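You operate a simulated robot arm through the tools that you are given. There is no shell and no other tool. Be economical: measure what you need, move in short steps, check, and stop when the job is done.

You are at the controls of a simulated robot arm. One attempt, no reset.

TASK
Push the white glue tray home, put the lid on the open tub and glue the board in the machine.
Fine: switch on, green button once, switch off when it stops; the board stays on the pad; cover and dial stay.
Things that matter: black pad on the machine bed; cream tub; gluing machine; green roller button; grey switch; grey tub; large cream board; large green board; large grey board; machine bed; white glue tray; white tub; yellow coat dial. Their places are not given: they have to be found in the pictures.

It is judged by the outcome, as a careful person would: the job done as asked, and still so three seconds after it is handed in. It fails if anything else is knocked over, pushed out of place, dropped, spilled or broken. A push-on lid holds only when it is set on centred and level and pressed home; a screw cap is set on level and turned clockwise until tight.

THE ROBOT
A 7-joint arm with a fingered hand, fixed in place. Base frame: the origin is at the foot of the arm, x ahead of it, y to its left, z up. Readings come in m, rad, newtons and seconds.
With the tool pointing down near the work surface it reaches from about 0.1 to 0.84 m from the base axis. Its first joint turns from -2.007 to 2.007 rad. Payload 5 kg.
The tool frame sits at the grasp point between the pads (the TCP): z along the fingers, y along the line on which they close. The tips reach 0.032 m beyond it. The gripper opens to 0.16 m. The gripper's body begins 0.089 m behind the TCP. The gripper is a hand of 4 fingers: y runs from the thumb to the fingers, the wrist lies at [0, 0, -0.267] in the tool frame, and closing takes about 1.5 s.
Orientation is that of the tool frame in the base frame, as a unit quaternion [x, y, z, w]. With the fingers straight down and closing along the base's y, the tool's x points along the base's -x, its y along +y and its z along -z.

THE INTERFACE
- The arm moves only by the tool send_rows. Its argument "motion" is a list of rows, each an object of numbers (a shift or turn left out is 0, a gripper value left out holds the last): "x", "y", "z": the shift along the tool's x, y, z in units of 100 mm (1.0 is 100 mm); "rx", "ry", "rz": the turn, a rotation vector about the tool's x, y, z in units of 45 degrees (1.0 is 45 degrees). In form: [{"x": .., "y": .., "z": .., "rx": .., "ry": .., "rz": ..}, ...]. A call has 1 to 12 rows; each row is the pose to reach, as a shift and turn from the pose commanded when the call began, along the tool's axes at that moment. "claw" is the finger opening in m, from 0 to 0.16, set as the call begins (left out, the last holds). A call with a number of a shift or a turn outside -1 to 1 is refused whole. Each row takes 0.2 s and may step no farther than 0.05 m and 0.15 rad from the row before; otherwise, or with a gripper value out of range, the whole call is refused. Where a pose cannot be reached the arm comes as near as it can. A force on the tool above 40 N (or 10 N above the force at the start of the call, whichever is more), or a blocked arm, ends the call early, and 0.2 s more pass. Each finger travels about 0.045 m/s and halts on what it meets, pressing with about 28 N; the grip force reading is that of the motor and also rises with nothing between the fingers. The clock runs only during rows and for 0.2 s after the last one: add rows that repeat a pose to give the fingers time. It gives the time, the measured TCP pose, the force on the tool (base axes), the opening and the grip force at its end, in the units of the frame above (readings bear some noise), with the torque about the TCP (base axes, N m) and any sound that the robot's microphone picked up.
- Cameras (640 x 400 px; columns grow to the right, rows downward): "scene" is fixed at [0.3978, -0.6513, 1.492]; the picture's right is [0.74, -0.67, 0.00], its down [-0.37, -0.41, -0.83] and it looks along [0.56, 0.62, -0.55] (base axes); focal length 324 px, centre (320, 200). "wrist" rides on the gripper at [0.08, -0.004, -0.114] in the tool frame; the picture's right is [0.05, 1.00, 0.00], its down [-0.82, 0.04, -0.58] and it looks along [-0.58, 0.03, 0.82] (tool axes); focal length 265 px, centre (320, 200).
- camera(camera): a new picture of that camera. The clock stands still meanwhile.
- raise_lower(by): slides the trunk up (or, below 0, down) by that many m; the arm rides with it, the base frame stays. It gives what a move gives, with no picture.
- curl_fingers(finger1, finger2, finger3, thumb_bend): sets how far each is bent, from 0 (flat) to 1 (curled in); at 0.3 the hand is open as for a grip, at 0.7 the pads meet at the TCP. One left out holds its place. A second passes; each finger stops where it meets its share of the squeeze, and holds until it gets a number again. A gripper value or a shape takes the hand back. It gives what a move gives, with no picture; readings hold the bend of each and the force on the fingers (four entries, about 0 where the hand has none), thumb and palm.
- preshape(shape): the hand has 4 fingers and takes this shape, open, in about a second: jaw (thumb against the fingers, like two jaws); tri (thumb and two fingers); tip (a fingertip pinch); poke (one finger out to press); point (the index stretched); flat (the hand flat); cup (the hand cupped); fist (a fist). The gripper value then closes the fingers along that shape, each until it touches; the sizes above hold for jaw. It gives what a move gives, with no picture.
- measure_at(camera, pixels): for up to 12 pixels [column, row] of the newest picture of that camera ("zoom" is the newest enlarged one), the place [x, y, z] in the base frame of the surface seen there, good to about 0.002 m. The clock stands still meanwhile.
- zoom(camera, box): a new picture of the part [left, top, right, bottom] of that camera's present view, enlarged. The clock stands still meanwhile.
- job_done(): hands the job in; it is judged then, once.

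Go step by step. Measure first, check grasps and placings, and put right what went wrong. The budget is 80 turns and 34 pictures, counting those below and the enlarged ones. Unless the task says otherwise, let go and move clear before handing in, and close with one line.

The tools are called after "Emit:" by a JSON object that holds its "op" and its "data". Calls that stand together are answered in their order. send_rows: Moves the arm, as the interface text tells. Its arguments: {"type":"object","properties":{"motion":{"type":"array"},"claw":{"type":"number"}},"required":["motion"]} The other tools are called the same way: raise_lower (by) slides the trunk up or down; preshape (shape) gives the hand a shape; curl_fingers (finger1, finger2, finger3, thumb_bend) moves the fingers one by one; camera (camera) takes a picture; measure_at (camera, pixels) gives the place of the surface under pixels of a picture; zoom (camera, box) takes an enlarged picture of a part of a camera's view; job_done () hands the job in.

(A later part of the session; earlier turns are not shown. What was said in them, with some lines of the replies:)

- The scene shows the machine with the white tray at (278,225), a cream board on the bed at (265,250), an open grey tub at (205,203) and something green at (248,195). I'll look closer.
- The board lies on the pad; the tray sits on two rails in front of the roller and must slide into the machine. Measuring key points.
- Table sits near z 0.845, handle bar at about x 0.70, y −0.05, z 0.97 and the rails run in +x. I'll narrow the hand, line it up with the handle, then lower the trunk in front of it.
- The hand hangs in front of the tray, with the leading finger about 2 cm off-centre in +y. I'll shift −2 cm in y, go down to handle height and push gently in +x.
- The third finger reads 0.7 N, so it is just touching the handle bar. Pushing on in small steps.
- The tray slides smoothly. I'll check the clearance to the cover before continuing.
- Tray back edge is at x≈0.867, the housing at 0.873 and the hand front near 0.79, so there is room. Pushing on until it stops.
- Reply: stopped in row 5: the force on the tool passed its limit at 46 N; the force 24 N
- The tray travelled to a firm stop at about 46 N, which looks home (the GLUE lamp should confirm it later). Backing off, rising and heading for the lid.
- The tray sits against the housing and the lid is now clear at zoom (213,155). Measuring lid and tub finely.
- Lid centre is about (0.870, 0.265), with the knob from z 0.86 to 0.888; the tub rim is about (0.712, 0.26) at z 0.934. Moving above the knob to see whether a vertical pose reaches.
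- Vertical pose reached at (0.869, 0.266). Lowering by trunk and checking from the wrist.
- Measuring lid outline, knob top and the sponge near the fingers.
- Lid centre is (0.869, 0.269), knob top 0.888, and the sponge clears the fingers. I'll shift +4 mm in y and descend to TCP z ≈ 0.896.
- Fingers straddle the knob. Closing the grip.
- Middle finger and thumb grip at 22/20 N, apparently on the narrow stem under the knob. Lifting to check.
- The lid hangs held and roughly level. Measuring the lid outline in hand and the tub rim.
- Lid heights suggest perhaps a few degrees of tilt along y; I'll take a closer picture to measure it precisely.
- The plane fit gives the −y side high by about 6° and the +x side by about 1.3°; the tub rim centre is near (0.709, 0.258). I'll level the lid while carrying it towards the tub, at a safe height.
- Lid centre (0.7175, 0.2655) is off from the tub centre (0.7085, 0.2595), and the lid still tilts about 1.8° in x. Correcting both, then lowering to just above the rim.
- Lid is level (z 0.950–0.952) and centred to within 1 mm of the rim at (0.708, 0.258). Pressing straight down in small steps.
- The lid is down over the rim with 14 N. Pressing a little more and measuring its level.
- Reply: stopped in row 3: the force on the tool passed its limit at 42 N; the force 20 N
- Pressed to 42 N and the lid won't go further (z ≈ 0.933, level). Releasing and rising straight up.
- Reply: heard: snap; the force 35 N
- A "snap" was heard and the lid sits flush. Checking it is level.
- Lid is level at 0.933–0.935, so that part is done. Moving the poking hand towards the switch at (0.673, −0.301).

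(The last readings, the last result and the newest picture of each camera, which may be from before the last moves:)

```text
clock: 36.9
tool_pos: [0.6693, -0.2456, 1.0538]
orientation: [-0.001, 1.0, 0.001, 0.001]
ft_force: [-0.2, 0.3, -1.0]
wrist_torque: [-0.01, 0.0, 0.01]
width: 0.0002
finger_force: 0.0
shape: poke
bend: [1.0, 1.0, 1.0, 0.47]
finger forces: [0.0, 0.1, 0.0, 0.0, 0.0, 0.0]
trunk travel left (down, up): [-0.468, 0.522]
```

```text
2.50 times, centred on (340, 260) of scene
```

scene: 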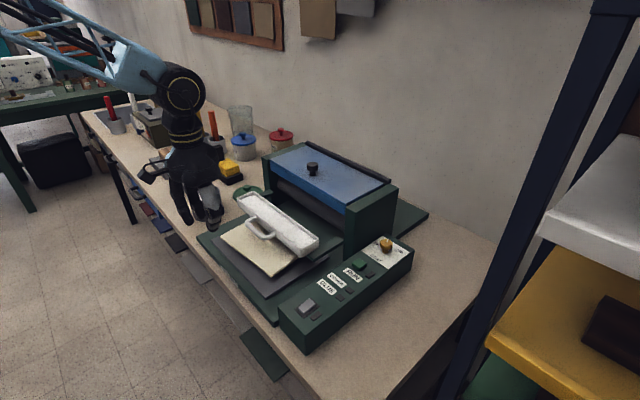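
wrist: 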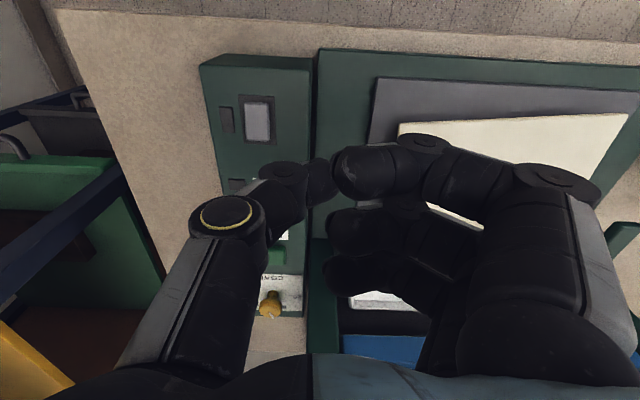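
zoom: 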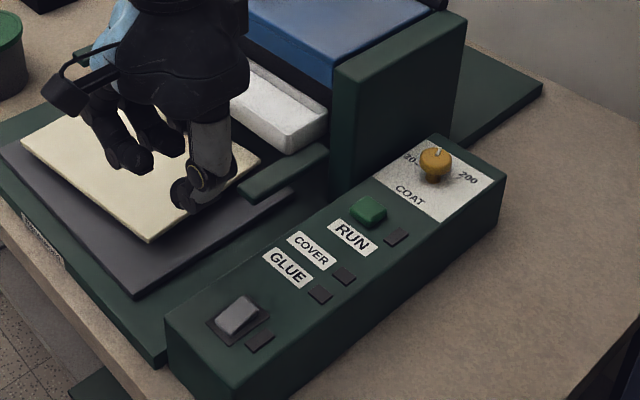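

The lamps are dark and the switch is at zoom (238,315). Measuring the poking tip, switch and button.

Emit:
{"op": "measure_at", "data": {"camera": "wrist", "pixels": [[310, 168], [322, 165], [315, 190], [285, 168], [345, 170], [335, 215], [258, 108], [258, 135], [258, 122], [226, 118], [370, 165]]}}

Emit:
{"op": "measure_at", "data": {"camera": "zoom", "pixels": [[228, 325], [246, 305], [238, 315], [215, 325], [258, 308], [368, 205], [370, 215], [180, 200], [210, 200], [195, 210], [130, 168]]}}

```text
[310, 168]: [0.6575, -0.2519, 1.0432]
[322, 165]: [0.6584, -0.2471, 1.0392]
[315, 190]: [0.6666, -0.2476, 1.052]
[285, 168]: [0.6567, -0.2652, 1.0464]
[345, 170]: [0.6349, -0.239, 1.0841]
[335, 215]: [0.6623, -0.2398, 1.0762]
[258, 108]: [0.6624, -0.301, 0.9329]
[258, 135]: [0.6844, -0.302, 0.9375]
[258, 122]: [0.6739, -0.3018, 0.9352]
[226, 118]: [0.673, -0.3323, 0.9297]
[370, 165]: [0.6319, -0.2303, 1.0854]
```

```text
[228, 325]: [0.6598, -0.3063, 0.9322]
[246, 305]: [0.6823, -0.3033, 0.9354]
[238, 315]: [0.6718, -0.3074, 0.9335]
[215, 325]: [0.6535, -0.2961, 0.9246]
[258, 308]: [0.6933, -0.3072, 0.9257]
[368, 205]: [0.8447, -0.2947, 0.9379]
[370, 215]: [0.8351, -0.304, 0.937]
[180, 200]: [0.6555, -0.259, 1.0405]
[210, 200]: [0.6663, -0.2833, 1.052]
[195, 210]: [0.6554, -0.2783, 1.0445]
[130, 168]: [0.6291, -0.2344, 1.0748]
```

In this shape the thumb is the poking tip, just under the TCP, with the fingers about 3 cm higher. The rocker is high on its machine side (x≈0.684, z 0.9375), so I'll press there.

Emit:
{"op": "send_rows", "data": {"motion": [{"x": -0.1, "y": -0.28}, {"x": -0.2, "y": -0.54}, {"x": -0.2, "y": -0.54}]}}

Emit:
{"op": "raise_lower", "data": {"by": -0.07}}

Emit:
{"op": "camera", "data": {"camera": "wrist"}}

```text
clock: 37.7
tool_pos: [0.6901, -0.3014, 1.0521]
orientation: [0.0, 1.0, 0.0, 0.001]
ft_force: [1.0, 0.4, 0.2]
wrist_torque: [-0.01, 0.0, 0.01]
width: 0.0001
finger_force: 0.0
shape: poke
bend: [1.0, 1.0, 1.0, 0.47]
finger forces: [0.0, 0.0, 0.0, 0.0, 0.1, 0.0]
trunk travel left (down, up): [-0.468, 0.522]
```

```text
clock: 38.8
tool_pos: [0.6877, -0.3012, 0.9827]
orientation: [0.0, 1.0, 0.0, 0.001]
ft_force: [1.3, -0.6, 0.6]
wrist_torque: [0.01, -0.01, 0.0]
width: 0.0001
finger_force: 0.2
shape: poke
bend: [1.0, 1.0, 1.0, 0.47]
finger forces: [0.0, 0.0, 0.0, 0.1, 0.0, 0.0]
trunk travel left (down, up): [-0.398, 0.592]
```

```text
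7 pictures are left
```

wrist: 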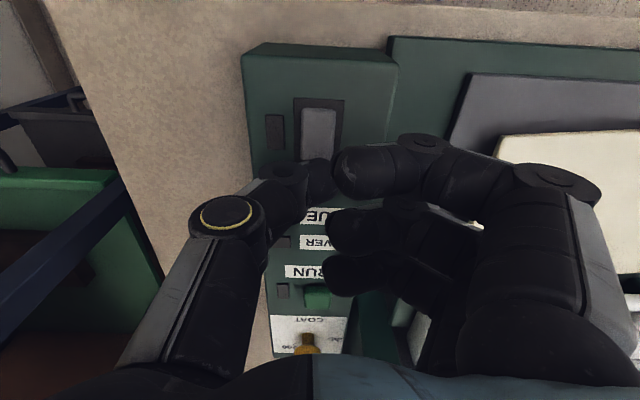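

The thumb tip sits over the machine-side half of the rocker. Descending in 2 mm steps.

Emit:
{"op": "send_rows", "data": {"motion": [{"z": 0.03}, {"z": 0.06}, {"z": 0.09}, {"z": 0.12}, {"z": 0.14}, {"z": 0.16}, {"z": 0.18}]}}

```text
clock: 40.4
tool_pos: [0.6887, -0.3004, 0.9669]
orientation: [0.001, 1.0, -0.001, 0.003]
ft_force: [6.3, -4.2, 23.1]
wrist_torque: [0.01, 0.0, 0.03]
width: 0.0001
finger_force: 0.1
shape: poke
bend: [1.0, 1.0, 1.0, 0.47]
finger forces: [0.0, 0.0, 0.0, 0.1, 24.6, 0.1]
trunk travel left (down, up): [-0.398, 0.592]
```

The thumb presses with 24 N but no click was heard. Lifting a little and checking lamps and rocker.

Emit:
{"op": "send_rows", "data": {"motion": [{"z": -0.15}, {"z": -0.3}]}}

Emit:
{"op": "zoom", "data": {"camera": "scene", "box": [280, 220, 400, 320]}}

```text
clock: 41.0
tool_pos: [0.6886, -0.2998, 0.9927]
orientation: [0.0, 1.0, 0.002, 0.0]
ft_force: [-0.1, 1.0, -0.1]
wrist_torque: [0.03, 0.0, 0.0]
width: 0.0002
finger_force: 0.1
shape: poke
bend: [1.0, 1.0, 1.0, 0.47]
finger forces: [0.0, 0.0, 0.0, 0.1, 0.1, 0.0]
trunk travel left (down, up): [-0.398, 0.592]
```

```text
4.00 times, centred on (340, 270) of scene
```

zoom: 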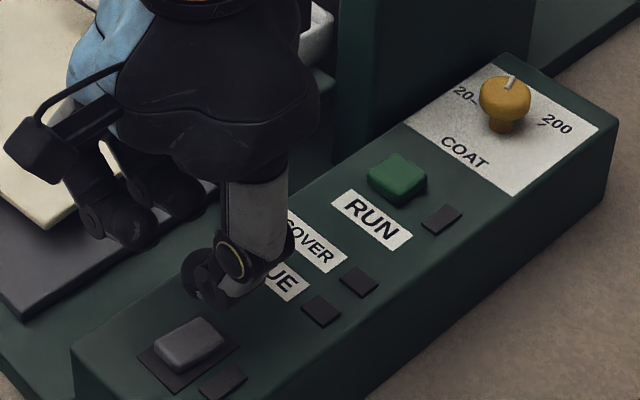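

Lamps still dark. Measuring rocker tilt and where the tip actually is.

Emit:
{"op": "measure_at", "data": {"camera": "zoom", "pixels": [[165, 345], [175, 360], [190, 340], [205, 330], [215, 345], [195, 320], [210, 300], [225, 297], [195, 285], [230, 350], [150, 345]]}}

```text
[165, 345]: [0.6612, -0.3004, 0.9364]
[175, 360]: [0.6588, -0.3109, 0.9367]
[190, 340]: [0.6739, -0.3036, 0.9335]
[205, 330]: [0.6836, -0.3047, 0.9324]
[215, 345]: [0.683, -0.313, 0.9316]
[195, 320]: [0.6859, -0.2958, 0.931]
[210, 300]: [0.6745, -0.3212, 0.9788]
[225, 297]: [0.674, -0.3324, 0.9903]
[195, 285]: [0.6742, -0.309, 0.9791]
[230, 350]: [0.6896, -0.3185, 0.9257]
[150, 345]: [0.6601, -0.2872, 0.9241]
```

The rocker has flipped (now high at x≈0.66), though the lamps in view look dark; I'll recheck after some time passes. To press the button without fingers hitting the housing side plate, I'll rise, yaw −45° and move over it.

Emit:
{"op": "raise_lower", "data": {"by": 0.06}}

Emit:
{"op": "send_rows", "data": {"motion": [{"x": -0.16, "rz": -0.167}, {"x": -0.33, "rz": -0.333}, {"x": -0.5, "rz": -0.5}, {"x": -0.66, "rz": -0.667}, {"x": -0.83, "rz": -0.833}, {"x": -1.0, "rz": -1.0}]}}

Emit:
{"op": "measure_at", "data": {"camera": "zoom", "pixels": [[398, 175], [370, 178], [425, 182], [405, 155], [400, 198], [505, 85], [222, 383], [320, 310]]}}

Emit:
{"op": "zoom", "data": {"camera": "scene", "box": [280, 220, 400, 320]}}

```text
clock: 42.0
tool_pos: [0.6899, -0.3001, 1.0531]
orientation: [0.001, 1.0, 0.0, 0.002]
ft_force: [-0.2, 0.8, -0.3]
wrist_torque: [0.01, 0.01, 0.02]
width: 0.0002
finger_force: 0.1
shape: poke
bend: [1.0, 1.0, 1.0, 0.47]
finger forces: [0.0, 0.0, 0.0, 0.0, 0.1, 0.1]
trunk travel left (down, up): [-0.458, 0.532]
```

```text
clock: 43.4
tool_pos: [0.7899, -0.3003, 1.0536]
orientation: [-0.384, 0.924, 0.0, 0.0]
ft_force: [-0.8, -0.2, -0.2]
wrist_torque: [0.0, -0.03, 0.01]
width: 0.0002
finger_force: 0.0
shape: poke
bend: [1.0, 1.0, 1.0, 0.47]
finger forces: [0.1, 0.1, 0.1, 0.1, 0.1, 0.1]
trunk travel left (down, up): [-0.458, 0.532]
```

```text
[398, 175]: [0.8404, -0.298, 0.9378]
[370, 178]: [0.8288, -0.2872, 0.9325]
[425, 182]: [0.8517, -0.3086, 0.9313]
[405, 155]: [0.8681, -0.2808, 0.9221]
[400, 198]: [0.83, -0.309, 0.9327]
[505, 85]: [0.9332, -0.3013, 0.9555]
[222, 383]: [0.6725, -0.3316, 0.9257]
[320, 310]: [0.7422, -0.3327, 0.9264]
```

```text
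4.00 times, centred on (340, 270) of scene
```

zoom: 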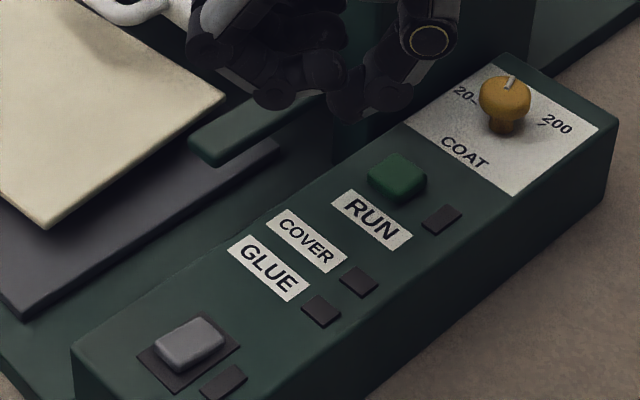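

All lamps still look dark although the rocker has flipped. I'll look very closely at the rocker and lamps before touching the button.

Emit:
{"op": "zoom", "data": {"camera": "scene", "box": [305, 280, 369, 320]}}

```text
10.00 times, centred on (337, 300) of scene
```

zoom: 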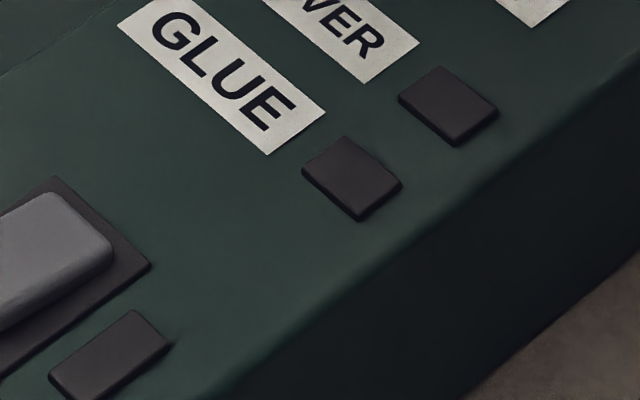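

Emit:
{"op": "measure_at", "data": {"camera": "zoom", "pixels": [[10, 240], [30, 225], [50, 210], [10, 290], [40, 270], [70, 250], [95, 235], [30, 300], [60, 280], [80, 265], [100, 255], [130, 265]]}}

```text
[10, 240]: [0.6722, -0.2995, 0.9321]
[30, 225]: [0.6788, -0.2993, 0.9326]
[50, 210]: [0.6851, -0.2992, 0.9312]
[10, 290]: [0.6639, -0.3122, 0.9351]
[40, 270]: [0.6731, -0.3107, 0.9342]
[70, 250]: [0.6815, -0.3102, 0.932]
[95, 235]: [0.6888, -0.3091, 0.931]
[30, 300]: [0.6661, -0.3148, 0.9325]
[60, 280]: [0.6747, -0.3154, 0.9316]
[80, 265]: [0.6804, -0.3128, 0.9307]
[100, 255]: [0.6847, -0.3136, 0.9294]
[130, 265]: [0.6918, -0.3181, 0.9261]
```

The rocker clearly tilts the other way but the power lamp is dark; pressing the already-low side again is harmless, so I'll give it a firm second press and listen.

Emit:
{"op": "send_rows", "data": {"motion": [{"x": 0.3, "y": 0.3}, {"x": 0.6, "y": 0.6}, {"x": 0.71, "y": 0.71}, {"x": 0.71, "y": 0.71}]}}

Emit:
{"op": "raise_lower", "data": {"by": -0.072}}

Emit:
{"op": "send_rows", "data": {"motion": [{"z": 0.06}, {"z": 0.1}, {"z": 0.12}, {"z": 0.14}, {"z": 0.16}, {"z": 0.18}, {"z": 0.2}, {"z": 0.22}, {"z": 0.24}, {"z": 0.26}]}}

```text
clock: 44.4
tool_pos: [0.6888, -0.3012, 1.052]
orientation: [-0.383, 0.924, 0.001, 0.001]
ft_force: [0.8, 0.5, 0.4]
wrist_torque: [-0.04, 0.01, 0.0]
width: 0.0001
finger_force: 0.0
shape: poke
bend: [1.0, 1.0, 1.0, 0.47]
finger forces: [0.1, 0.0, 0.1, 0.0, 0.0, 0.0]
trunk travel left (down, up): [-0.458, 0.532]
```

```text
clock: 45.5
tool_pos: [0.6896, -0.2995, 0.9812]
orientation: [-0.382, 0.924, 0.0, 0.001]
ft_force: [0.3, -0.9, -0.3]
wrist_torque: [-0.01, 0.0, 0.01]
width: 0.0002
finger_force: 0.0
shape: poke
bend: [1.0, 1.0, 1.0, 0.47]
finger forces: [0.0, 0.1, 0.0, 0.1, 0.0, 0.0]
trunk travel left (down, up): [-0.386, 0.604]
```

```text
clock: 47.1
tool_pos: [0.6931, -0.304, 0.9654]
orientation: [-0.382, 0.924, -0.004, 0.003]
ft_force: [-0.9, -1.8, 13.8]
wrist_torque: [-0.01, 0.17, 0.03]
width: 0.0
finger_force: 0.1
shape: poke
bend: [1.0, 1.0, 1.0, 0.48]
finger forces: [0.0, 0.1, 0.1, 0.0, 12.7, 0.1]
trunk travel left (down, up): [-0.386, 0.604]
stopped in row 7: the force on the tool passed its limit at 43 N (the readings are from after the stop); the commanded pose is now the measured one
```

Firm press to 43 N without a sound. Lifting, moving over the button and then checking the lamps from a clear view.

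Emit:
{"op": "raise_lower", "data": {"by": 0.05}}

Emit:
{"op": "send_rows", "data": {"motion": [{"x": -0.3, "y": -0.25}, {"x": -0.6, "y": -0.5}, {"x": -0.9, "y": -0.75}, {"x": -1.0, "y": -0.85}]}}

Emit:
{"op": "zoom", "data": {"camera": "scene", "box": [260, 190, 420, 320]}}

```text
clock: 48.0
tool_pos: [0.6921, -0.3023, 1.0147]
orientation: [-0.382, 0.924, -0.003, 0.002]
ft_force: [-0.1, 0.3, -0.3]
wrist_torque: [0.0, -0.01, 0.02]
width: 0.0
finger_force: 0.1
shape: poke
bend: [1.0, 1.0, 1.0, 0.47]
finger forces: [0.0, 0.0, 0.1, 0.0, 0.0, 0.0]
trunk travel left (down, up): [-0.436, 0.554]
```

```text
clock: 49.0
tool_pos: [0.8234, -0.2914, 1.0143]
orientation: [-0.382, 0.924, -0.003, 0.002]
ft_force: [1.0, -0.3, 0.0]
wrist_torque: [0.04, 0.01, 0.03]
width: 0.0002
finger_force: 0.0
shape: poke
bend: [1.0, 1.0, 1.0, 0.47]
finger forces: [0.0, 0.0, 0.0, 0.0, 0.1, 0.0]
trunk travel left (down, up): [-0.436, 0.554]
```

```text
3.08 times, centred on (340, 255) of scene
```

zoom: 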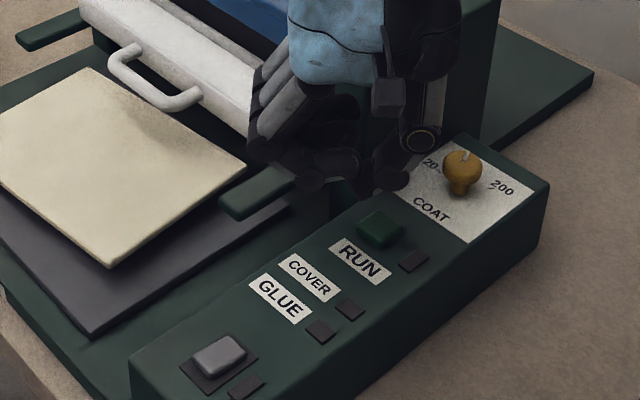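

Lamps remain dark both before and after the switch flipped, so they may only tell of running. I'll place the thumb over the button (0.840, −0.298) and press once.

Emit:
{"op": "send_rows", "data": {"motion": [{"x": -0.134, "y": -0.148}, {"x": -0.134, "y": -0.148}]}}

Emit:
{"op": "raise_lower", "data": {"by": -0.033}}

Emit:
{"op": "measure_at", "data": {"camera": "zoom", "pixels": [[393, 182], [380, 190], [400, 190], [370, 178], [380, 225], [340, 165]]}}

```text
clock: 49.6
tool_pos: [0.8431, -0.2943, 1.0173]
orientation: [-0.382, 0.924, -0.003, 0.003]
ft_force: [-0.1, -0.3, -0.1]
wrist_torque: [-0.03, -0.01, 0.05]
width: 0.0
finger_force: 0.1
shape: poke
bend: [1.0, 1.0, 1.0, 0.47]
finger forces: [0.0, 0.0, 0.0, 0.0, 0.0, 0.1]
trunk travel left (down, up): [-0.436, 0.554]
```

```text
clock: 50.4
tool_pos: [0.8429, -0.2925, 0.9834]
orientation: [-0.382, 0.924, -0.003, 0.003]
ft_force: [-0.2, -0.2, -0.1]
wrist_torque: [-0.01, -0.02, -0.02]
width: 0.0001
finger_force: 0.1
shape: poke
bend: [1.0, 1.0, 1.0, 0.47]
finger forces: [0.0, 0.1, 0.0, 0.0, 0.1, 0.0]
trunk travel left (down, up): [-0.403, 0.587]
```

```text
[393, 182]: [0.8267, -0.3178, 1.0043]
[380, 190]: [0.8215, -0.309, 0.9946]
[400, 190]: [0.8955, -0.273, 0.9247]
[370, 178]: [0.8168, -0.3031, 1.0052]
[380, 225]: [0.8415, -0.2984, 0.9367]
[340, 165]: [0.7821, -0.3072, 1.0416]
```

Tip is over the button. One press, down and up in the same call.

Emit:
{"op": "send_rows", "data": {"motion": [{"x": -0.03, "y": 0.03, "z": 0.06}, {"x": -0.03, "y": 0.03, "z": 0.1}, {"x": -0.03, "y": 0.03, "z": 0.13}, {"x": -0.03, "y": 0.03, "z": 0.15}, {"x": -0.03, "y": 0.03, "z": 0.17}, {"x": -0.03, "y": 0.03, "z": 0.19}, {"x": -0.03, "y": 0.03, "z": 0.2}, {"x": -0.03, "y": 0.03, "z": 0.2}]}}

```text
clock: 52.2
tool_pos: [0.8417, -0.2883, 0.9653]
orientation: [-0.382, 0.924, -0.004, 0.003]
ft_force: [1.4, -2.6, 12.6]
wrist_torque: [-0.08, 0.0, 0.04]
width: 0.0
finger_force: 0.0
shape: poke
bend: [1.0, 1.0, 1.0, 0.47]
finger forces: [0.0, 0.1, 0.0, 0.0, 12.7, 0.1]
trunk travel left (down, up): [-0.403, 0.587]
heard: click
```

A "click" was heard: the button went down once. Lifting and listening for the machine.

Emit:
{"op": "raise_lower", "data": {"by": 0.06}}

Emit:
{"op": "zoom", "data": {"camera": "scene", "box": [200, 150, 420, 320]}}

```text
clock: 53.2
tool_pos: [0.8424, -0.2885, 1.023]
orientation: [-0.382, 0.924, -0.002, 0.004]
ft_force: [0.7, -0.4, 0.0]
wrist_torque: [0.0, 0.02, -0.04]
width: 0.0
finger_force: 0.0
shape: poke
bend: [1.0, 1.0, 1.0, 0.47]
finger forces: [0.1, 0.0, 0.1, 0.1, 0.1, 0.0]
trunk travel left (down, up): [-0.463, 0.527]
```

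```text
2.35 times, centred on (310, 235) of scene
```

zoom: 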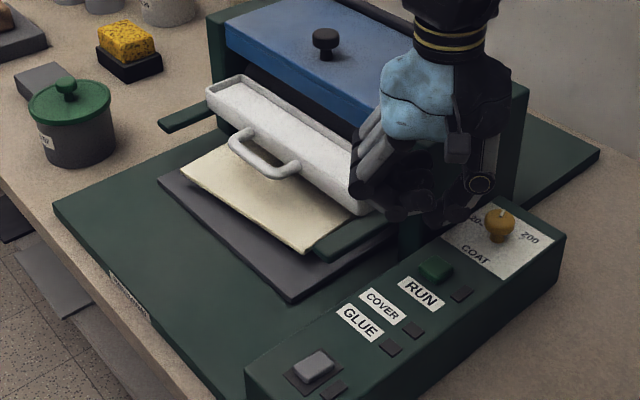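

The pad and board are moving in under the roller: the machine is running. While it runs I'll move above the front half of the switch and wait, listening.

Emit:
{"op": "send_rows", "data": {"motion": [{"x": 0.3, "y": 0.3}, {"x": 0.65, "y": 0.62}, {"x": 0.65, "y": 0.62}]}}

Emit:
{"op": "send_rows", "data": {"motion": [{"x": 0.3, "y": 0.3}, {"x": 0.65, "y": 0.62}, {"x": 0.65, "y": 0.62}, {"x": 0.65, "y": 0.62}, {"x": 0.65, "y": 0.62}, {"x": 0.65, "y": 0.62}, {"x": 0.65, "y": 0.62}, {"x": 0.65, "y": 0.62}, {"x": 0.65, "y": 0.62}, {"x": 0.65, "y": 0.62}]}}

Emit:
{"op": "send_rows", "data": {"motion": [{}, {}, {}, {}, {}, {}, {}, {}, {}, {}, {}, {}]}}

Emit:
{"op": "send_rows", "data": {"motion": [{}, {}, {}, {}, {}, {}, {}, {}, {}, {}, {}, {}]}}

Emit:
{"op": "send_rows", "data": {"motion": [{}, {}, {}, {}, {}, {}, {}, {}, {}, {}, {}, {}]}}

Emit:
{"op": "send_rows", "data": {"motion": [{}, {}, {}, {}, {}, {}, {}, {}, {}, {}, {}, {}]}}

```text
clock: 54.0
tool_pos: [0.7535, -0.2921, 1.0218]
orientation: [-0.382, 0.924, -0.003, 0.003]
ft_force: [-0.1, 0.2, -0.5]
wrist_torque: [0.01, -0.01, 0.03]
width: 0.0
finger_force: 0.1
shape: poke
bend: [1.0, 1.0, 1.0, 0.47]
finger forces: [0.0, 0.0, 0.0, 0.0, 0.0, 0.0]
trunk travel left (down, up): [-0.463, 0.527]
```

```text
clock: 56.2
tool_pos: [0.6615, -0.29, 1.0219]
orientation: [-0.382, 0.924, -0.003, 0.003]
ft_force: [-0.1, -0.3, -1.1]
wrist_torque: [-0.04, 0.02, 0.02]
width: 0.0
finger_force: 0.0
shape: poke
bend: [1.0, 1.0, 1.0, 0.47]
finger forces: [0.0, 0.0, 0.0, 0.0, 0.0, 0.0]
trunk travel left (down, up): [-0.463, 0.527]
```

```text
clock: 58.8
tool_pos: [0.6623, -0.2893, 1.021]
orientation: [-0.382, 0.924, -0.003, 0.003]
ft_force: [1.4, 0.5, -0.3]
wrist_torque: [-0.02, 0.01, 0.03]
width: 0.0
finger_force: 0.0
shape: poke
bend: [1.0, 1.0, 1.0, 0.47]
finger forces: [0.0, 0.1, 0.0, 0.1, 0.0, 0.0]
trunk travel left (down, up): [-0.463, 0.527]
```

```text
clock: 61.4
tool_pos: [0.6617, -0.2892, 1.0215]
orientation: [-0.382, 0.924, -0.003, 0.003]
ft_force: [-0.5, 0.3, 0.1]
wrist_torque: [0.02, -0.04, 0.01]
width: 0.0
finger_force: 0.0
shape: poke
bend: [1.0, 1.0, 1.0, 0.47]
finger forces: [0.0, 0.1, 0.0, 0.0, 0.0, 0.1]
trunk travel left (down, up): [-0.463, 0.527]
```

```text
clock: 64.0
tool_pos: [0.6626, -0.2902, 1.0217]
orientation: [-0.382, 0.924, -0.003, 0.004]
ft_force: [0.0, -0.1, 0.1]
wrist_torque: [0.01, 0.0, 0.0]
width: 0.0
finger_force: 0.0
shape: poke
bend: [1.0, 1.0, 1.0, 0.47]
finger forces: [0.0, 0.0, 0.1, 0.0, 0.1, 0.0]
trunk travel left (down, up): [-0.463, 0.527]
```

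```text
clock: 66.6
tool_pos: [0.6627, -0.2901, 1.0206]
orientation: [-0.382, 0.924, -0.003, 0.002]
ft_force: [0.0, 0.3, -0.1]
wrist_torque: [0.0, -0.05, 0.0]
width: 0.0002
finger_force: 0.1
shape: poke
bend: [1.0, 1.0, 1.0, 0.47]
finger forces: [0.0, 0.0, 0.1, 0.0, 0.0, 0.1]
trunk travel left (down, up): [-0.463, 0.527]
```

No sounds so far, 14 s after the click. Waiting a bit longer, then looking once.

Emit:
{"op": "send_rows", "data": {"motion": [{}, {}, {}, {}, {}, {}, {}, {}, {}, {}, {}, {}]}}

Emit:
{"op": "send_rows", "data": {"motion": [{}, {}, {}, {}, {}, {}, {}, {}, {}, {}, {}, {}]}}

Emit:
{"op": "camera", "data": {"camera": "scene"}}

```text
clock: 69.2
tool_pos: [0.6626, -0.2892, 1.0216]
orientation: [-0.382, 0.924, -0.003, 0.004]
ft_force: [0.1, 0.3, 0.5]
wrist_torque: [0.01, -0.01, -0.01]
width: 0.0
finger_force: 0.1
shape: poke
bend: [1.0, 1.0, 1.0, 0.47]
finger forces: [0.0, 0.0, 0.0, 0.0, 0.0, 0.0]
trunk travel left (down, up): [-0.463, 0.527]
```

```text
clock: 71.8
tool_pos: [0.6627, -0.2896, 1.0215]
orientation: [-0.382, 0.924, -0.004, 0.003]
ft_force: [0.8, -0.5, 0.8]
wrist_torque: [0.01, 0.0, 0.0]
width: 0.0
finger_force: 0.0
shape: poke
bend: [1.0, 1.0, 1.0, 0.47]
finger forces: [0.0, 0.0, 0.1, 0.0, 0.1, 0.0]
trunk travel left (down, up): [-0.463, 0.527]
```

```text
1 pictures are left
```

scene: 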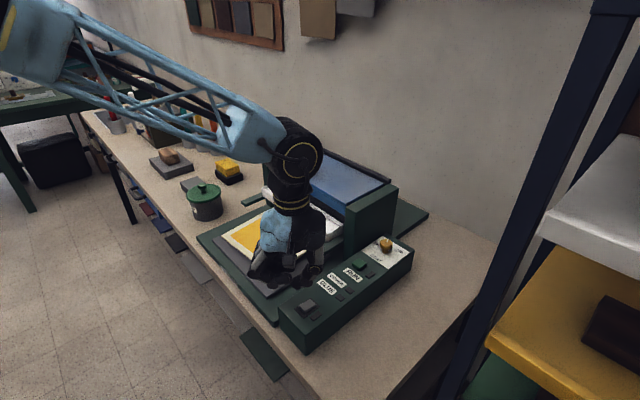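

The board is back out with a yellow coat. Checking that the pad is at its start position.

Emit:
{"op": "measure_at", "data": {"camera": "scene", "pixels": [[214, 238], [216, 236], [222, 236], [226, 240], [248, 228], [240, 258], [305, 309], [299, 312], [311, 304], [265, 296]]}}

```text
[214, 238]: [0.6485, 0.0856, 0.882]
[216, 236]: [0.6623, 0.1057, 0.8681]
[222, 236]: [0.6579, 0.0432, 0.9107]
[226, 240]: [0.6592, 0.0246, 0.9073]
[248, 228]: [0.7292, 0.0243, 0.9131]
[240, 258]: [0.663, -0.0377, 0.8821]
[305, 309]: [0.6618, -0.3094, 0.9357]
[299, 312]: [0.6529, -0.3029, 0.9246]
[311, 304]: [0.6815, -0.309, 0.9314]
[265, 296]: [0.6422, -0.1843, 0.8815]
```

Pad corner (0.642, −0.184) matches its start, so the cycle is over. Pressing the high front half of the rocker (x≈0.661) to switch off.

Emit:
{"op": "raise_lower", "data": {"by": -0.038}}

Emit:
{"op": "send_rows", "data": {"motion": [{"z": 0.06}, {"z": 0.1}, {"z": 0.12}, {"z": 0.14}, {"z": 0.16}, {"z": 0.18}, {"z": 0.2}, {"z": 0.22}, {"z": 0.24}]}}

```text
clock: 72.6
tool_pos: [0.6625, -0.2886, 0.9833]
orientation: [-0.382, 0.924, -0.002, 0.003]
ft_force: [-0.4, -0.5, -0.3]
wrist_torque: [0.0, 0.0, 0.0]
width: 0.0
finger_force: 0.1
shape: poke
bend: [1.0, 1.0, 1.0, 0.47]
finger forces: [0.0, 0.1, 0.1, 0.1, 0.0, 0.0]
trunk travel left (down, up): [-0.425, 0.565]
```

```text
clock: 74.6
tool_pos: [0.6622, -0.2903, 0.9611]
orientation: [-0.382, 0.924, -0.005, 0.005]
ft_force: [-1.8, 0.9, 31.6]
wrist_torque: [-0.01, 0.07, 0.05]
width: 0.0002
finger_force: 0.1
shape: poke
bend: [1.0, 1.0, 1.0, 0.48]
finger forces: [0.0, 0.0, 0.0, 0.1, 31.3, 0.0]
trunk travel left (down, up): [-0.425, 0.565]
```

Pressed with 31 N. Rising clear and verifying the rocker with the last picture.

Emit:
{"op": "raise_lower", "data": {"by": 0.15}}

Emit:
{"op": "zoom", "data": {"camera": "scene", "box": [180, 160, 420, 340]}}

```text
clock: 76.3
tool_pos: [0.6625, -0.2896, 1.1087]
orientation: [-0.382, 0.924, -0.002, 0.003]
ft_force: [-0.5, 0.1, 0.0]
wrist_torque: [-0.01, 0.0, 0.01]
width: 0.0003
finger_force: 0.1
shape: poke
bend: [1.0, 1.0, 1.0, 0.47]
finger forces: [0.1, 0.0, 0.0, 0.0, 0.1, 0.0]
trunk travel left (down, up): [-0.575, 0.415]
```

```text
2.22 times, centred on (300, 250) of scene
```

zoom: 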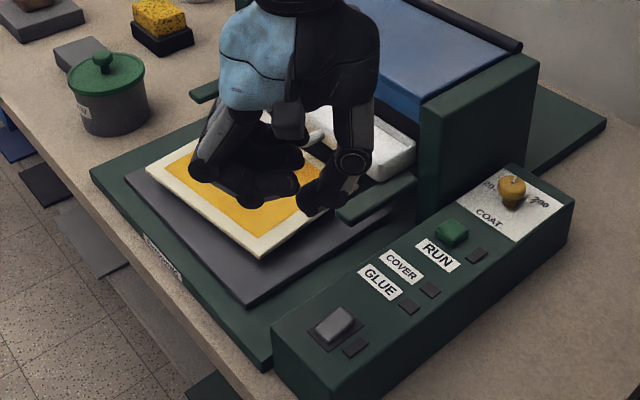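

Emit:
{"op": "measure_at", "data": {"camera": "zoom", "pixels": [[324, 327], [328, 332], [332, 325], [337, 321], [341, 317], [347, 318], [340, 326], [266, 254], [246, 303], [260, 215]]}}

```text
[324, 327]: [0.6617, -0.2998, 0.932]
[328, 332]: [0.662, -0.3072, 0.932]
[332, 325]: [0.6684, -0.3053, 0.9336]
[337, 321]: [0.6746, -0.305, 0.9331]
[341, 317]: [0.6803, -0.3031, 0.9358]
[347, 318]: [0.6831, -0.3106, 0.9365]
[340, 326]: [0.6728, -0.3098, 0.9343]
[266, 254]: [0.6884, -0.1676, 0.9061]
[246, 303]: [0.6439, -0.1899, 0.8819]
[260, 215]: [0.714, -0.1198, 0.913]
```

The rocker is back at its starting tilt (z 0.932 at the front, 0.9365 at the machine side), so the switch is off. The coated board lies on the pad, the lid is on, and the hand is clear; handing in.

Emit:
{"op": "job_done", "data": {}}

```text
The job is handed in.
```

The job is handed in: the tray is pushed home, the lid is snapped onto the grey tub, and the board is coated with glue and still on the pad. The green button was pressed once and the switch is off again. The panel lamps looked dark in every picture, so I judged the run by the pad moving and the glue on the board.
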